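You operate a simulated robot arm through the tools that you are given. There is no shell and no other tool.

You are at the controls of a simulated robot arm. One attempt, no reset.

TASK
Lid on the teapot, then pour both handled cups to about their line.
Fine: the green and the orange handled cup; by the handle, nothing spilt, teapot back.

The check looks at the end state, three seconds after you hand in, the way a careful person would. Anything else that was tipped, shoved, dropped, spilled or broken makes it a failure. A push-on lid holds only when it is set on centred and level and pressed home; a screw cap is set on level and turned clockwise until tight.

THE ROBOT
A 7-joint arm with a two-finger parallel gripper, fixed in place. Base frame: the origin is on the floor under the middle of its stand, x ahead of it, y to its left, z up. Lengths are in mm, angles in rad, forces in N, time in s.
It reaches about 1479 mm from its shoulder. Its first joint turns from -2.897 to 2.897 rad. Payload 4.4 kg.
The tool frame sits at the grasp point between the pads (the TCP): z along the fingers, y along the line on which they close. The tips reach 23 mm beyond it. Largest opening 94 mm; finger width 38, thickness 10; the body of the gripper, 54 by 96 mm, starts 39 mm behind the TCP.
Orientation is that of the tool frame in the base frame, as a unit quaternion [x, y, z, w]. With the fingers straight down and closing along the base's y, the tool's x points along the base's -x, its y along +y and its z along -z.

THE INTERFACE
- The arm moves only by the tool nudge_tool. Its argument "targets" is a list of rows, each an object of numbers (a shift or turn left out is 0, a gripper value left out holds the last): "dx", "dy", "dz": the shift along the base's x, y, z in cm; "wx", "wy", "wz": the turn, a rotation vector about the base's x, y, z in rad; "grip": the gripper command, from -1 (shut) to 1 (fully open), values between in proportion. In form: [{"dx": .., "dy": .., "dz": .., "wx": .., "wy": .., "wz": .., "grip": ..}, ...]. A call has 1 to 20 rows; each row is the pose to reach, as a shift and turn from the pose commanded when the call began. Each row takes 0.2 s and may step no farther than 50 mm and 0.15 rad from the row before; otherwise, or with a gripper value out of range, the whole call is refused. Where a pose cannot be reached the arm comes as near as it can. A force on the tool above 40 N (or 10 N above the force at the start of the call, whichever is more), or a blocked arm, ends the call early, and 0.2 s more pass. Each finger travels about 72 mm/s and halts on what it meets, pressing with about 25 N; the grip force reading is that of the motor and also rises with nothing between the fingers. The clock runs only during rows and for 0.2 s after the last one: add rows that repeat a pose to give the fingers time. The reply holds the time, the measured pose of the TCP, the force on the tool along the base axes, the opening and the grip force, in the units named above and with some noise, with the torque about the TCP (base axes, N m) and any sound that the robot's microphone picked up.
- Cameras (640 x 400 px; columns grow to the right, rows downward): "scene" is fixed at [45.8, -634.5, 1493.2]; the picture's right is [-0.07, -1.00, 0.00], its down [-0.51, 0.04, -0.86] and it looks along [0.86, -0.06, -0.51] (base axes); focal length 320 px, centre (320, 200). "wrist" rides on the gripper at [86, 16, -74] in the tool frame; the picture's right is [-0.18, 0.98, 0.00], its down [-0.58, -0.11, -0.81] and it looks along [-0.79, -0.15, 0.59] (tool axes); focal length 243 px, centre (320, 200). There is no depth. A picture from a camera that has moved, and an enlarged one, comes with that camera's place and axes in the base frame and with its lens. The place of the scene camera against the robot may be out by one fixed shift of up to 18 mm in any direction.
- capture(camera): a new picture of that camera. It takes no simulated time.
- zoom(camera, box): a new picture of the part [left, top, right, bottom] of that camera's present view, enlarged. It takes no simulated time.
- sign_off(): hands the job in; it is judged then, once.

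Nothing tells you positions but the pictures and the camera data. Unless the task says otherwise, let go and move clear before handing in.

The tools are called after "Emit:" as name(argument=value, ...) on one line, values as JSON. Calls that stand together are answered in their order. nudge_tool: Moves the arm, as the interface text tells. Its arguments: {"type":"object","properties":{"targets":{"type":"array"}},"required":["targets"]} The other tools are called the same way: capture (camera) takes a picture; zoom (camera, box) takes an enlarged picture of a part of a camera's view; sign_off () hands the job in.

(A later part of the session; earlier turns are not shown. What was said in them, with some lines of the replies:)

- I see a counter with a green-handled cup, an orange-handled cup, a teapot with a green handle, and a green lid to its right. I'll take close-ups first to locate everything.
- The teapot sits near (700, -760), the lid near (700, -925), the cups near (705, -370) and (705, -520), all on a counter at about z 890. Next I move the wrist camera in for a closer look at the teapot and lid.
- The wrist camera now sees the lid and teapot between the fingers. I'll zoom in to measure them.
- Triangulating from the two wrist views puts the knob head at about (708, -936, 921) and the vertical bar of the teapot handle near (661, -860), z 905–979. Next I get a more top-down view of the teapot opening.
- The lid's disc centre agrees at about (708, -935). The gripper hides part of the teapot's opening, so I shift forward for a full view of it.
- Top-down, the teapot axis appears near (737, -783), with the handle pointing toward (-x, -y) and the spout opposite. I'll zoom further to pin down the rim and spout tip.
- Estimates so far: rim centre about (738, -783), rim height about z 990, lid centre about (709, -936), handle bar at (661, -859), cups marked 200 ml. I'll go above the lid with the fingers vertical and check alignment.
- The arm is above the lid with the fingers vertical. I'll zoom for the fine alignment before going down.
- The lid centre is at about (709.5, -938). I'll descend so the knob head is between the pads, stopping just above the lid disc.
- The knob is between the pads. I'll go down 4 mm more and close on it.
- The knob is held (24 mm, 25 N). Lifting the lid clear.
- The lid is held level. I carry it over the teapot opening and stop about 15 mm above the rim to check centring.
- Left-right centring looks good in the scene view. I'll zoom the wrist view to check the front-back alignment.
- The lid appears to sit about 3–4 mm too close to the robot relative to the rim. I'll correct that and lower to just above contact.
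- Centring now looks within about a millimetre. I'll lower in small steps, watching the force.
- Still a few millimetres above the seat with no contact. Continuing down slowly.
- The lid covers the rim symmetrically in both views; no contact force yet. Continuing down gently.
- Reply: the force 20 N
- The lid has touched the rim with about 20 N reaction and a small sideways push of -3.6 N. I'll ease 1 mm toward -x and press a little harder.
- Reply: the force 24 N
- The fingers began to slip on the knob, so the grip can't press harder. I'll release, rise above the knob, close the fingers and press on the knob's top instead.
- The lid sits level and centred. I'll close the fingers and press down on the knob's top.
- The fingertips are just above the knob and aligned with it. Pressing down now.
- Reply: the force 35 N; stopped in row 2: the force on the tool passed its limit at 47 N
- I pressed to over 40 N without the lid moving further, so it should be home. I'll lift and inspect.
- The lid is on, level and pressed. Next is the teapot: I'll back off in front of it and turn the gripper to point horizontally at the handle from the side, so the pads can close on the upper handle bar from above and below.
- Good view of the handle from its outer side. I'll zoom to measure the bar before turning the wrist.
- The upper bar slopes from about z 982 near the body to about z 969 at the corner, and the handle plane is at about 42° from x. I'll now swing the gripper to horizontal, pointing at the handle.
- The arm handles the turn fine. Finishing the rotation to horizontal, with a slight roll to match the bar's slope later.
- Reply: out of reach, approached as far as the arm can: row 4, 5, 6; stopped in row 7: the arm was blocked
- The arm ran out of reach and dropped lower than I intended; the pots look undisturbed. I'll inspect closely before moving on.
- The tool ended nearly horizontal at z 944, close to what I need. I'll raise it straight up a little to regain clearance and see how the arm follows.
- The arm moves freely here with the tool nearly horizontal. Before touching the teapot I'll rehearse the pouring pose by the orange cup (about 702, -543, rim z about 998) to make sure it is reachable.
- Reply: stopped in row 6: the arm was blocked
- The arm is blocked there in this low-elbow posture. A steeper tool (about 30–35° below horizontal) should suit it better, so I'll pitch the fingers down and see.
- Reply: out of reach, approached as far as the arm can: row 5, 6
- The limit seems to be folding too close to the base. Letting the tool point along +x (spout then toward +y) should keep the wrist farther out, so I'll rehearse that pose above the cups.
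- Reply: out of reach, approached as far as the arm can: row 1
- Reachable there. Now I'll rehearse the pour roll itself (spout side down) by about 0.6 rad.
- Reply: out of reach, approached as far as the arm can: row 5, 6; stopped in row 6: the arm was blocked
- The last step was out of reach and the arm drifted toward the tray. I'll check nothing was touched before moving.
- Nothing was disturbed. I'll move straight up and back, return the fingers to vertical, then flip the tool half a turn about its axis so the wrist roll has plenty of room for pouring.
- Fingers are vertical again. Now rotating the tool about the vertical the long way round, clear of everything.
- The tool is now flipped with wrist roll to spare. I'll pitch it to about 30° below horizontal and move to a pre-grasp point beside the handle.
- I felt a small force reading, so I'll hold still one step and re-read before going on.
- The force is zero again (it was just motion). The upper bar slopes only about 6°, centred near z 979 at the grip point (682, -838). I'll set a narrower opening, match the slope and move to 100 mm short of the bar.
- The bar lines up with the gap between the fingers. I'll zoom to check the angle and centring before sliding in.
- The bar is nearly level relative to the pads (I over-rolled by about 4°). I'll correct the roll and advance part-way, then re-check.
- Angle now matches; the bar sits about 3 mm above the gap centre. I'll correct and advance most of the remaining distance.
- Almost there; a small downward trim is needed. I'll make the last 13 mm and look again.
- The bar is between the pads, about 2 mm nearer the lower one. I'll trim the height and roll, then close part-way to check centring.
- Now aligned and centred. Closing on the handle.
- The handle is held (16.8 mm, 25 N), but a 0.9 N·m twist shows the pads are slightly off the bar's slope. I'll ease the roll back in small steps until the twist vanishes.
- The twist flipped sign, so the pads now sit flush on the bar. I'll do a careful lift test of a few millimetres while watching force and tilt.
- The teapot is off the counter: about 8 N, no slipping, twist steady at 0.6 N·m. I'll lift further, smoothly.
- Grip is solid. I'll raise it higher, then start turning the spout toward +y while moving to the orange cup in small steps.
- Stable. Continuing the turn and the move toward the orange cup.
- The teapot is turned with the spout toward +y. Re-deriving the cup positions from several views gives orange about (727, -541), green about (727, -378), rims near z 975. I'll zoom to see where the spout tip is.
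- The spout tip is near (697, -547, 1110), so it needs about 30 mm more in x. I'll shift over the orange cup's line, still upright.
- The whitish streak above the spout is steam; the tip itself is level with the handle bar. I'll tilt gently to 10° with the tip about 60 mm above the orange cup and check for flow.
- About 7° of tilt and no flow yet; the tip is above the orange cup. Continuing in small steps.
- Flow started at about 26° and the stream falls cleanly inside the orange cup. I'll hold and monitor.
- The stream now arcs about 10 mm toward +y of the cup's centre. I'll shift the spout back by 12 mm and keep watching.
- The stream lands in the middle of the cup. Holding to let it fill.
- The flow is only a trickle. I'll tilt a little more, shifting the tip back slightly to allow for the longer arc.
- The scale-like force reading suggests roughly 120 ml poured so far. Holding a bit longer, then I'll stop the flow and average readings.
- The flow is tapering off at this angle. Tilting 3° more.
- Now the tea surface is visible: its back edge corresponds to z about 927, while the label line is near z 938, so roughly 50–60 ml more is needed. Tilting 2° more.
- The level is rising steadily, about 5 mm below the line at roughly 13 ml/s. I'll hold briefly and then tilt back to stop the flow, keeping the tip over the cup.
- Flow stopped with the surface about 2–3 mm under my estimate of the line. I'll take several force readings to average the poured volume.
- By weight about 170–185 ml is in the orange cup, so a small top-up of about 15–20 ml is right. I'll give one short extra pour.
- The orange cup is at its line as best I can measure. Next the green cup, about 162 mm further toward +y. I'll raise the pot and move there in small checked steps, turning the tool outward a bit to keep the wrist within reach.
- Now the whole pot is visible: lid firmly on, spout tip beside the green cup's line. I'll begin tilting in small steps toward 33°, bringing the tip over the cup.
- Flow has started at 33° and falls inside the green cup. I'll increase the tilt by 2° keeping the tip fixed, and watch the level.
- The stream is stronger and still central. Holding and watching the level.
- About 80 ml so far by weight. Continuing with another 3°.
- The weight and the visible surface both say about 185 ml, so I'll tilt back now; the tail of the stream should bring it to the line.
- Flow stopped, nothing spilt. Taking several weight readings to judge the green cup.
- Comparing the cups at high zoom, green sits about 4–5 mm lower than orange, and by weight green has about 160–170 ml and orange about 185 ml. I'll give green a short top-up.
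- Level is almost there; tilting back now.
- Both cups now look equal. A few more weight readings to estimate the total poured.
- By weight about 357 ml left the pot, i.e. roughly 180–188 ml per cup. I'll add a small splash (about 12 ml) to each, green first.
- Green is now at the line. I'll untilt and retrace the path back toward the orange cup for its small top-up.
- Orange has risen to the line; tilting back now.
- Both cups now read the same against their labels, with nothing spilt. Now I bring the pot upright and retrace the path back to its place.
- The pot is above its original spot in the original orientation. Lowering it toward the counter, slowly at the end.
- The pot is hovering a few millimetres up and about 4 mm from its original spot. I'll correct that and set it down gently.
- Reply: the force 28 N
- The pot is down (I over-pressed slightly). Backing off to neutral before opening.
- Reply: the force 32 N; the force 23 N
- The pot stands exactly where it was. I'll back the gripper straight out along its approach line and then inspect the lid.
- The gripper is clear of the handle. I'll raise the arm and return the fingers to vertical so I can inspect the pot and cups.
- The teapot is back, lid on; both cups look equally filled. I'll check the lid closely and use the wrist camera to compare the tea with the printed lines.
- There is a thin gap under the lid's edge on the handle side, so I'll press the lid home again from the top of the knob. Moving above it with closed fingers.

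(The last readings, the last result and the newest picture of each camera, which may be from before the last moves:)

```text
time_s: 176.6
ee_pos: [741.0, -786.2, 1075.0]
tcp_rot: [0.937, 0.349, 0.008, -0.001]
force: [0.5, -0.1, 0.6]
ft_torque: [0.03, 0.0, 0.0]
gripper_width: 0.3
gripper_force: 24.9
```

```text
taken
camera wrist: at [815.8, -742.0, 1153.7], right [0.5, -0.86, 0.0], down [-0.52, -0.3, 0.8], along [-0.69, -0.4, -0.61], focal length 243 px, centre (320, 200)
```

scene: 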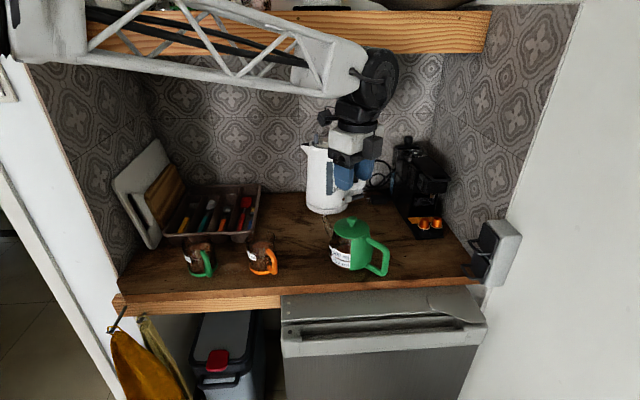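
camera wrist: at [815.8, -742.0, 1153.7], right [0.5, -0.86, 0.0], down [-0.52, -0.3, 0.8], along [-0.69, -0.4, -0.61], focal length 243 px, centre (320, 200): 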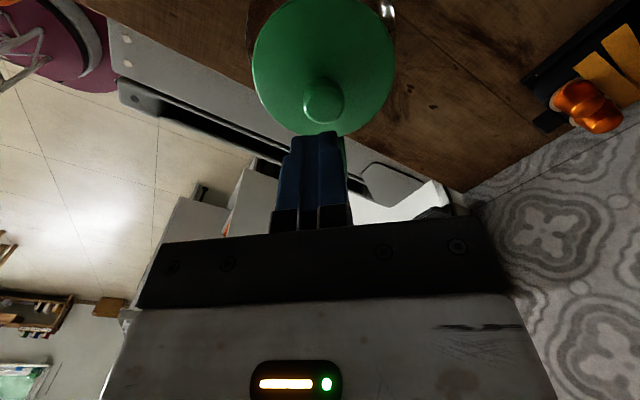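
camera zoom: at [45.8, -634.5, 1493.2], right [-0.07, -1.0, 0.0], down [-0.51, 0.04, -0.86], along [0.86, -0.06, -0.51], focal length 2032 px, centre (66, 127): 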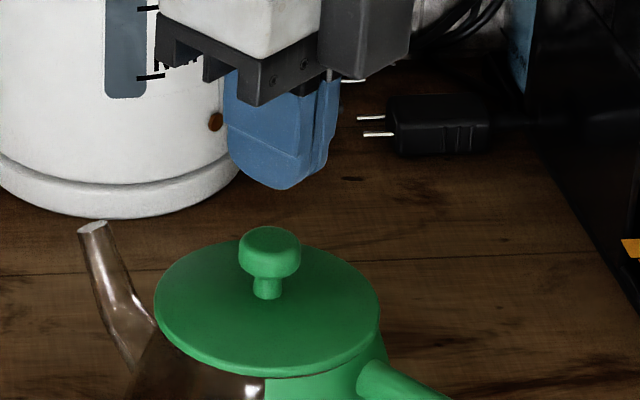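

Emit:
nudge_tool(targets=[{"dz": -1, "dx": 0.1}, {"dz": -2, "dx": 0.1}, {"dz": -2.8, "dx": 0.1}, {"dz": -3.1, "dx": 0.1}, {"dz": -3.1, "dx": 0.1}])

Emit:
nudge_tool(targets=[{"dz": -0.1}, {"dz": -0.2}, {"dz": -0.25}, {"dz": -0.25}])

Emit:
zoom(camera="scene", box=[330, 205, 378, 242])

```text
time_s: 177.8
ee_pos: [743.4, -786.2, 1043.5]
tcp_rot: [0.937, 0.348, 0.01, -0.001]
force: [0.1, -0.1, 0.3]
ft_torque: [0.04, 0.0, -0.03]
gripper_width: 0.0
gripper_force: 24.6
```

```text
time_s: 178.8
ee_pos: [742.5, -785.7, 1041.6]
tcp_rot: [0.938, 0.348, 0.009, -0.002]
force: [1.4, 0.3, 3.0]
ft_torque: [0.0, 0.01, 0.04]
gripper_width: 0.0
gripper_force: 25.3
```

```text
10.81 times, centred on (354, 224) of scene
camera zoom: at [45.8, -634.5, 1493.2], right [-0.07, -1.0, 0.0], down [-0.51, 0.04, -0.86], along [0.86, -0.06, -0.51], focal length 3460 px, centre (-48, -54)
```

zoom: 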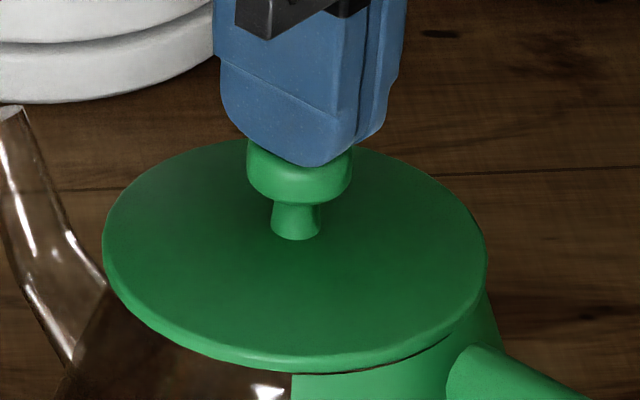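

Emit:
nudge_tool(targets=[{"dz": -0.05}, {"dz": -0.1}, {"dz": -0.13}, {"dz": -0.13}])

Emit:
nudge_tool(targets=[{"dz": -0.03}, {"dz": -0.06}, {"dz": -0.06}])

Emit:
zoom(camera="scene", box=[345, 222, 375, 242])

```text
time_s: 179.8
ee_pos: [742.4, -785.9, 1041.7]
tcp_rot: [0.937, 0.349, 0.01, 0.0]
force: [-0.6, -0.7, 20.0]
ft_torque: [-0.11, 0.13, 0.0]
gripper_width: 0.0
gripper_force: 24.8
```

```text
time_s: 180.6
ee_pos: [743.1, -784.4, 1042.1]
tcp_rot: [0.937, 0.349, 0.009, -0.001]
force: [-0.1, -5.3, 32.6]
ft_torque: [-0.23, 0.12, 0.01]
gripper_width: 0.0
gripper_force: 24.5
```

```text
16.00 times, centred on (360, 232) of scene
camera zoom: at [45.8, -634.5, 1493.2], right [-0.07, -1.0, 0.0], down [-0.51, 0.04, -0.86], along [0.86, -0.06, -0.51], focal length 5121 px, centre (-320, -312)
```

zoom: 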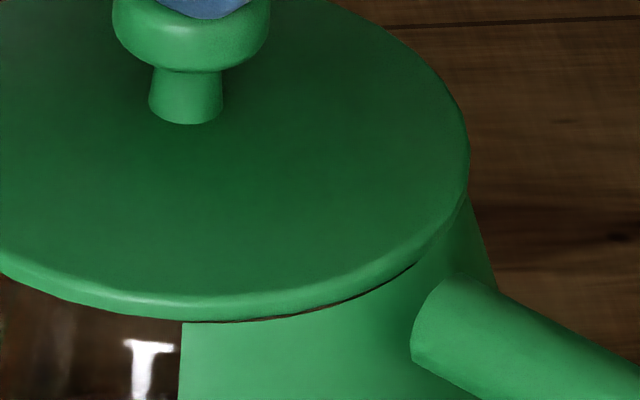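

Emit:
nudge_tool(targets=[{"dz": -0.03}, {"dz": -0.06}, {"dz": -0.09}, {"dz": -0.09}])

Emit:
nudge_tool(targets=[{"dz": 1.5}, {"dz": 4}, {"dz": 8}, {"dz": 12}, {"dz": 12}])

Emit:
zoom(camera="scene", box=[310, 190, 410, 253])

Emit:
zoom(camera="scene", box=[330, 212, 378, 242])

Emit:
capture(camera="wrist")

```text
time_s: 181.6
ee_pos: [743.3, -785.4, 1041.7]
tcp_rot: [0.937, 0.349, 0.009, 0.001]
force: [-0.5, 0.0, 6.2]
ft_torque: [-0.02, 0.03, 0.03]
gripper_width: 0.1
gripper_force: 25.2
stopped in row 4: the force on the tool passed its limit at 43 N (the readings are from after the stop); the commanded pose is now the measured one
```

```text
time_s: 182.8
ee_pos: [744.2, -785.6, 1163.5]
tcp_rot: [0.937, 0.349, 0.01, 0.0]
force: [0.1, -0.1, 0.1]
ft_torque: [0.03, -0.01, 0.0]
gripper_width: 0.0
gripper_force: 24.7
```

```text
6.35 times, centred on (360, 222) of scene
camera zoom: at [45.8, -634.5, 1493.2], right [-0.07, -1.0, 0.0], down [-0.51, 0.04, -0.86], along [0.86, -0.06, -0.51], focal length 2032 px, centre (66, 64)
```

zoom: 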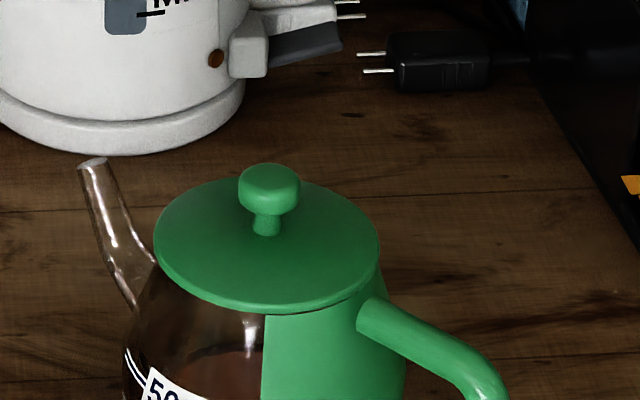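

```text
13.33 times, centred on (354, 227) of scene
camera zoom: at [45.8, -634.5, 1493.2], right [-0.07, -1.0, 0.0], down [-0.51, 0.04, -0.86], along [0.86, -0.06, -0.51], focal length 4268 px, centre (-133, -160)
```

zoom: 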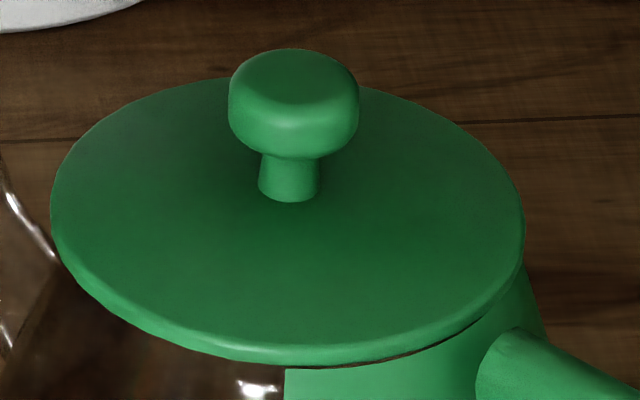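

```text
taken
camera wrist: at [817.8, -741.5, 1240.8], right [0.5, -0.86, 0.0], down [-0.53, -0.3, 0.79], along [-0.69, -0.4, -0.61], focal length 243 px, centre (320, 200)
```

wrist: 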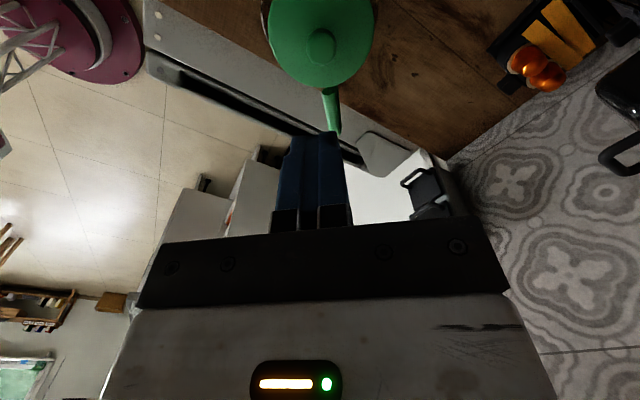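

The lid is level and pressed home (43 N). Next I'll take a closer look at the cup lines with the wrist camera, approaching from the front-left at a safe height.

Emit:
nudge_tool(targets=[{"dx": -1, "dy": 2, "dz": 1.5, "grip": 1}, {"dx": -2, "dy": 4.5, "dz": 3, "wz": 0.14}, {"dx": -3, "dy": 7, "dz": 4, "wz": 0.28}, {"dx": -4, "dy": 9.5, "dz": 4, "wz": 0.42}, {"dx": -5, "dy": 12, "dz": 4, "wz": 0.56}, {"dx": -6, "dy": 14.5, "dz": 4, "wz": 0.7}, {"dx": -7, "dy": 17, "dz": 4, "wz": 0.84}, {"dx": -8, "dy": 19.5, "dz": 4, "wz": 0.98}, {"dx": -9, "dy": 22, "dz": 4, "wz": 1.12}, {"dx": -10, "dy": 24.5, "dz": 4, "wz": 1.26}, {"dx": -11, "dy": 27, "dz": 4, "wz": 1.4}, {"dx": -11.8, "dy": 29, "dz": 4, "wz": 1.54}, {"dx": -12.4, "dy": 31, "dz": 4, "wz": 1.64}, {"dx": -12.4, "dy": 31, "dz": 4, "wz": 1.64}])

Emit:
capture(camera="wrist")

Emit:
capture(camera="scene")

```text
time_s: 185.8
ee_pos: [619.5, -475.1, 1201.3]
tcp_rot: [0.384, 0.923, 0.006, -0.007]
force: [0.1, 0.2, -0.5]
ft_torque: [0.03, 0.03, 0.03]
gripper_width: 93.8
gripper_force: 0.0
```

```text
taken
camera wrist: at [569.9, -404.0, 1279.2], right [0.83, 0.56, 0.0], down [0.34, -0.5, 0.79], along [0.45, -0.66, -0.61], focal length 243 px, centre (320, 200)
```

wrist: 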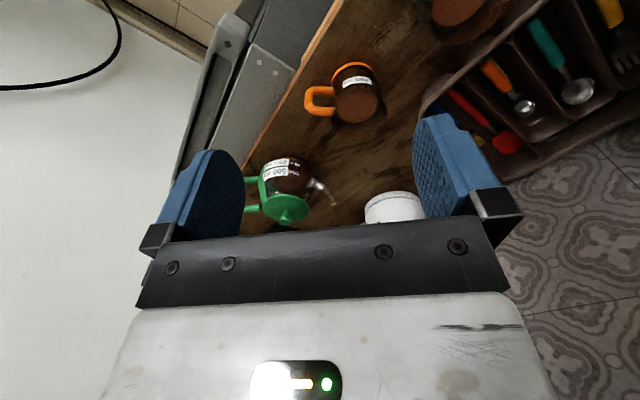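

```text
taken
```

scene: 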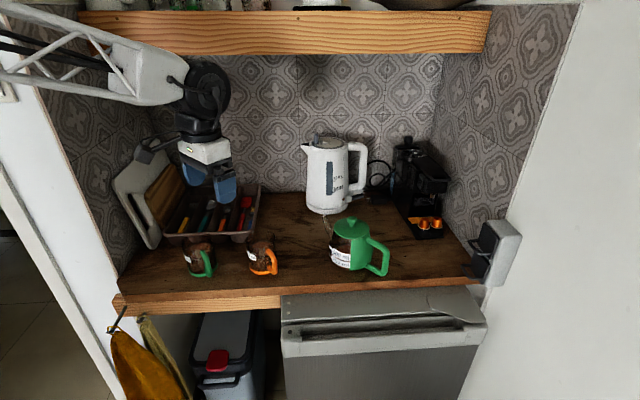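

The wrist camera now sees the orange cup's label face. Zooming in on the cups.

Emit:
zoom(camera="wrist", box=[300, 55, 396, 130])

Emit:
zoom(camera="wrist", box=[330, 60, 386, 125])

Emit:
zoom(camera="wrist", box=[240, 140, 345, 230])

Emit:
zoom(camera="wrist", box=[420, 0, 500, 50])

```text
5.33 times, centred on (348, 92) of wrist
camera zoom: at [569.9, -404.0, 1279.2], right [0.83, 0.56, 0.0], down [0.34, -0.5, 0.79], along [0.45, -0.66, -0.61], focal length 1294 px, centre (171, 773)
```

zoom: 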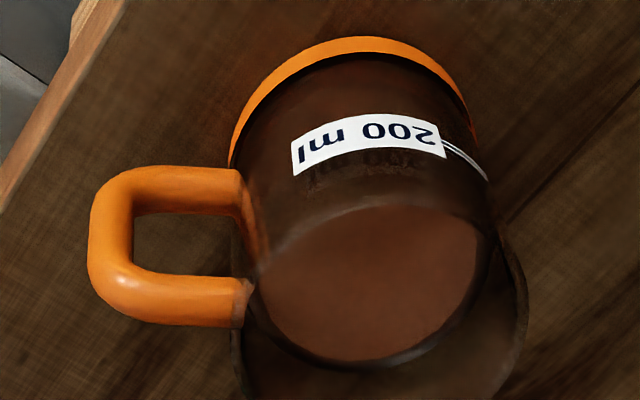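

```text
6.15 times, centred on (358, 92) of wrist
camera zoom: at [569.9, -404.0, 1279.2], right [0.83, 0.56, 0.0], down [0.34, -0.5, 0.79], along [0.45, -0.66, -0.61], focal length 1493 px, centre (86, 862)
```

zoom: 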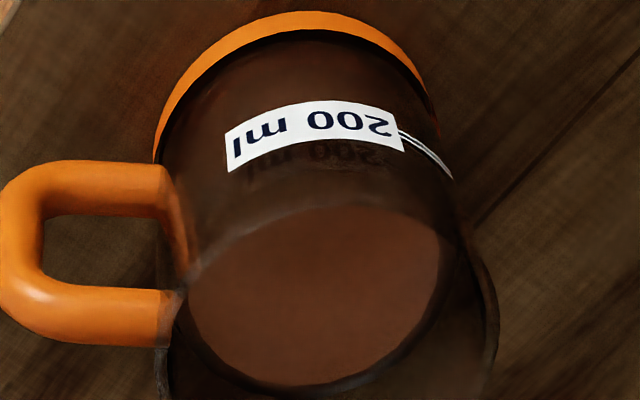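

```text
4.44 times, centred on (292, 185) of wrist
camera zoom: at [569.9, -404.0, 1279.2], right [0.83, 0.56, 0.0], down [0.34, -0.5, 0.79], along [0.45, -0.66, -0.61], focal length 1078 px, centre (442, 267)
```

zoom: 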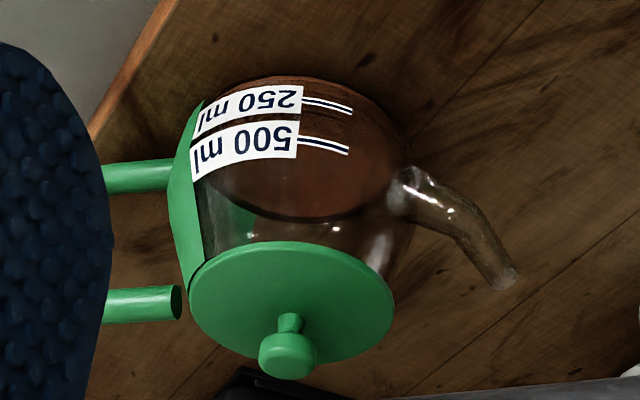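

```text
8.00 times, centred on (460, 25) of wrist
camera zoom: at [569.9, -404.0, 1279.2], right [0.83, 0.56, 0.0], down [0.34, -0.5, 0.79], along [0.45, -0.66, -0.61], focal length 1941 px, centre (-800, 1600)
```

zoom: 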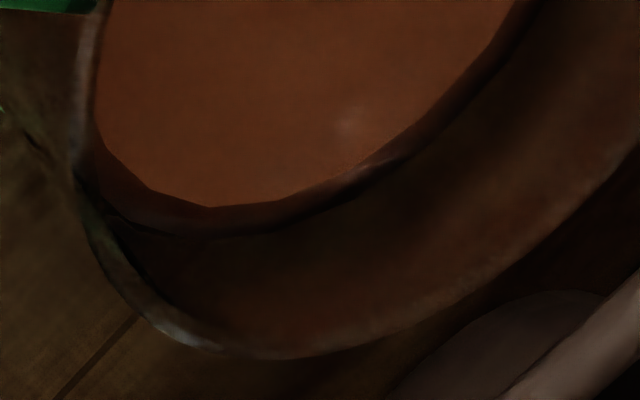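

I'll zoom more tightly on the orange cup's far surface edge and rim to judge the level against the printed line.

Emit:
zoom(camera="wrist", box=[335, 90, 385, 130])

Emit:
zoom(camera="wrist", box=[330, 58, 386, 98])

```text
10.00 times, centred on (360, 110) of wrist
camera zoom: at [569.9, -404.0, 1279.2], right [0.83, 0.56, 0.0], down [0.34, -0.5, 0.79], along [0.45, -0.66, -0.61], focal length 2426 px, centre (-80, 1100)
```

zoom: 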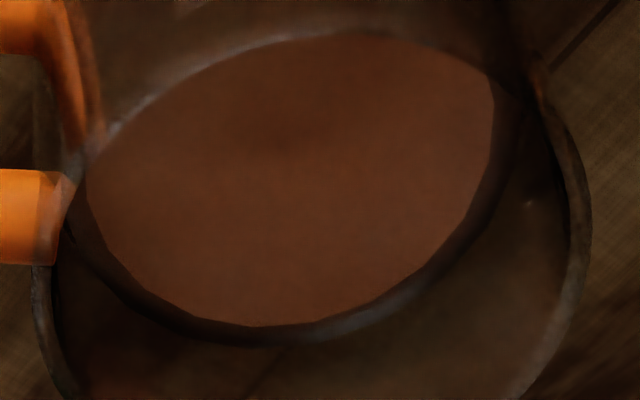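

```text
10.00 times, centred on (358, 78) of wrist
camera zoom: at [569.9, -404.0, 1279.2], right [0.83, 0.56, 0.0], down [0.34, -0.5, 0.79], along [0.45, -0.66, -0.61], focal length 2426 px, centre (-60, 1420)
```

zoom: 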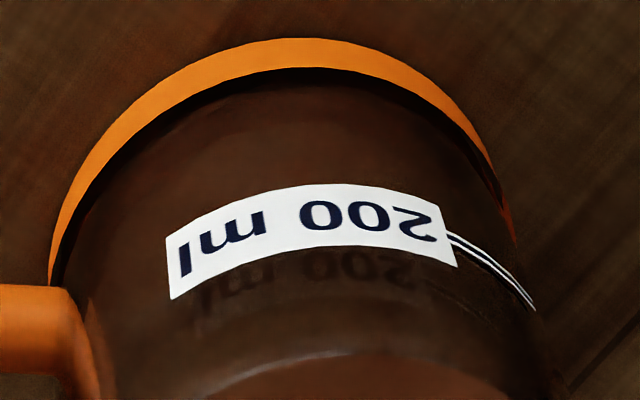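

A self-consistent fit of rim, tea surface and printed line in this view puts the tea within about 1–2 mm of the line, and green matches orange. I'll back the arm off to a clear spot and check the whole scene for spills.

Emit:
nudge_tool(targets=[{"dx": -2, "dy": -1, "dz": 2}, {"dx": -5, "dy": -3, "dz": 4}, {"dx": -8, "dy": -5, "dz": 6}, {"dx": -11, "dy": -7, "dz": 6}, {"dx": -14, "dy": -9, "dz": 6}, {"dx": -14, "dy": -9, "dz": 6}])

Emit:
capture(camera="scene")

Emit:
zoom(camera="scene", box=[140, 190, 300, 300])

Emit:
zoom(camera="scene", box=[270, 180, 430, 290])

Emit:
capture(camera="wrist")

```text
time_s: 187.2
ee_pos: [477.1, -566.3, 1259.7]
tcp_rot: [0.384, 0.923, 0.006, -0.007]
force: [0.7, -0.4, 0.6]
ft_torque: [-0.05, 0.01, 0.01]
gripper_width: 94.0
gripper_force: 0.1
```

```text
taken
```

scene: 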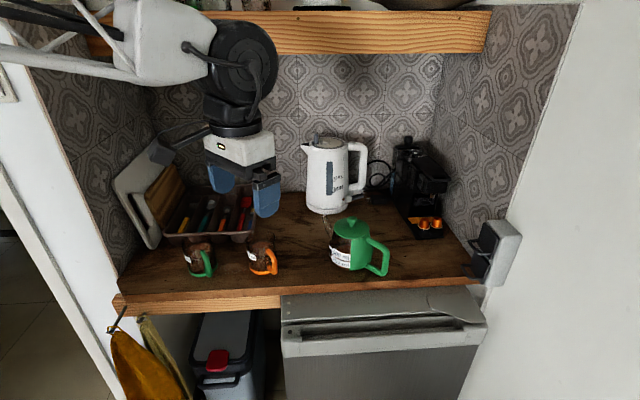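

```text
3.64 times, centred on (220, 245) of scene
camera zoom: at [45.8, -634.5, 1493.2], right [-0.07, -1.0, 0.0], down [-0.51, 0.04, -0.86], along [0.86, -0.06, -0.51], focal length 1164 px, centre (684, 36)
```

zoom: 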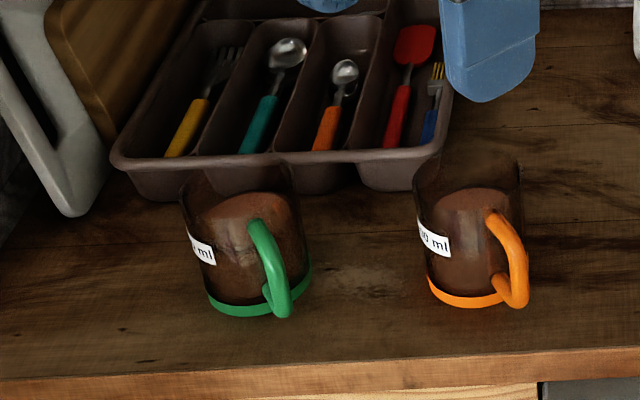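

```text
3.64 times, centred on (350, 235) of scene
camera zoom: at [45.8, -634.5, 1493.2], right [-0.07, -1.0, 0.0], down [-0.51, 0.04, -0.86], along [0.86, -0.06, -0.51], focal length 1164 px, centre (211, 73)
```

zoom: 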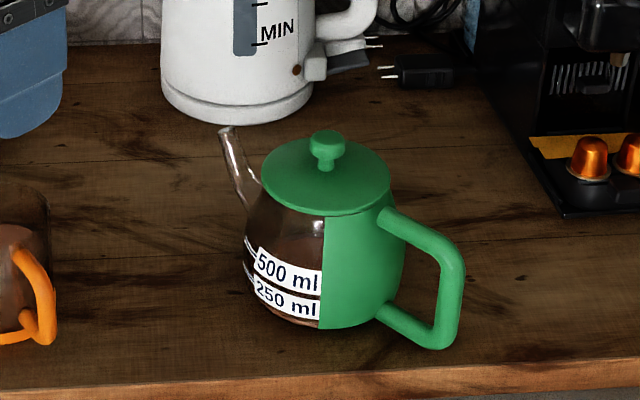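

```text
taken
camera wrist: at [428.7, -494.5, 1337.4], right [0.83, 0.56, 0.0], down [0.34, -0.5, 0.79], along [0.45, -0.66, -0.61], focal length 243 px, centre (320, 200)
```

wrist: 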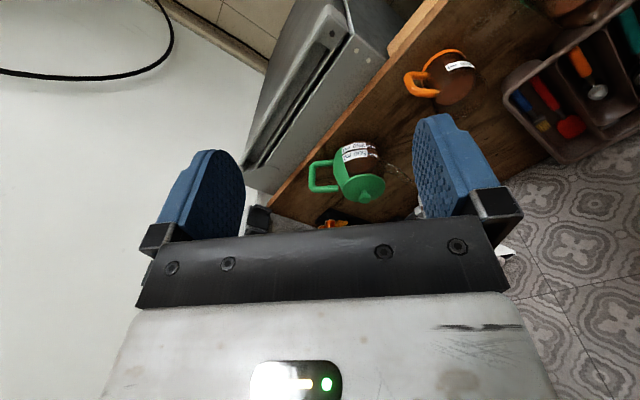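

The lid is level on the teapot and the teapot is back on its spot. Both cups are filled to about their lines, no spills are visible, nothing else looks disturbed, and the open gripper is well clear. I'm handing in now.

Emit:
sign_off()

```text
The job is handed in.
```

I've handed the job in. The lid is on the teapot, both cups are filled to about their 200 ml lines, and the teapot is back on its spot.

- **Lid:** It sits level and centred. I pressed it down to more than 40 N twice, once before pouring and once after. It stopped at the same height both times, so I take it to be home. A hairline gap shows under its edge on the handle side, and pressing did not change it.
- **Cups:** Weight readings suggest about 190 ml in each. In a close-up, the orange cup's tea is within 1–2 mm of its printed line. The green cup looks the same from the room camera, but I did not check it close up.
- **Teapot:** I held it only by the handle and set it back within a couple of millimetres of where it started.
- **Spills and knocks:** None show in the final pictures, and nothing else looks moved. During rehearsal with an empty gripper, the arm went out of reach a few times and drifted, once to just above the cutlery tray. The forces stayed near zero and the tray had not moved.
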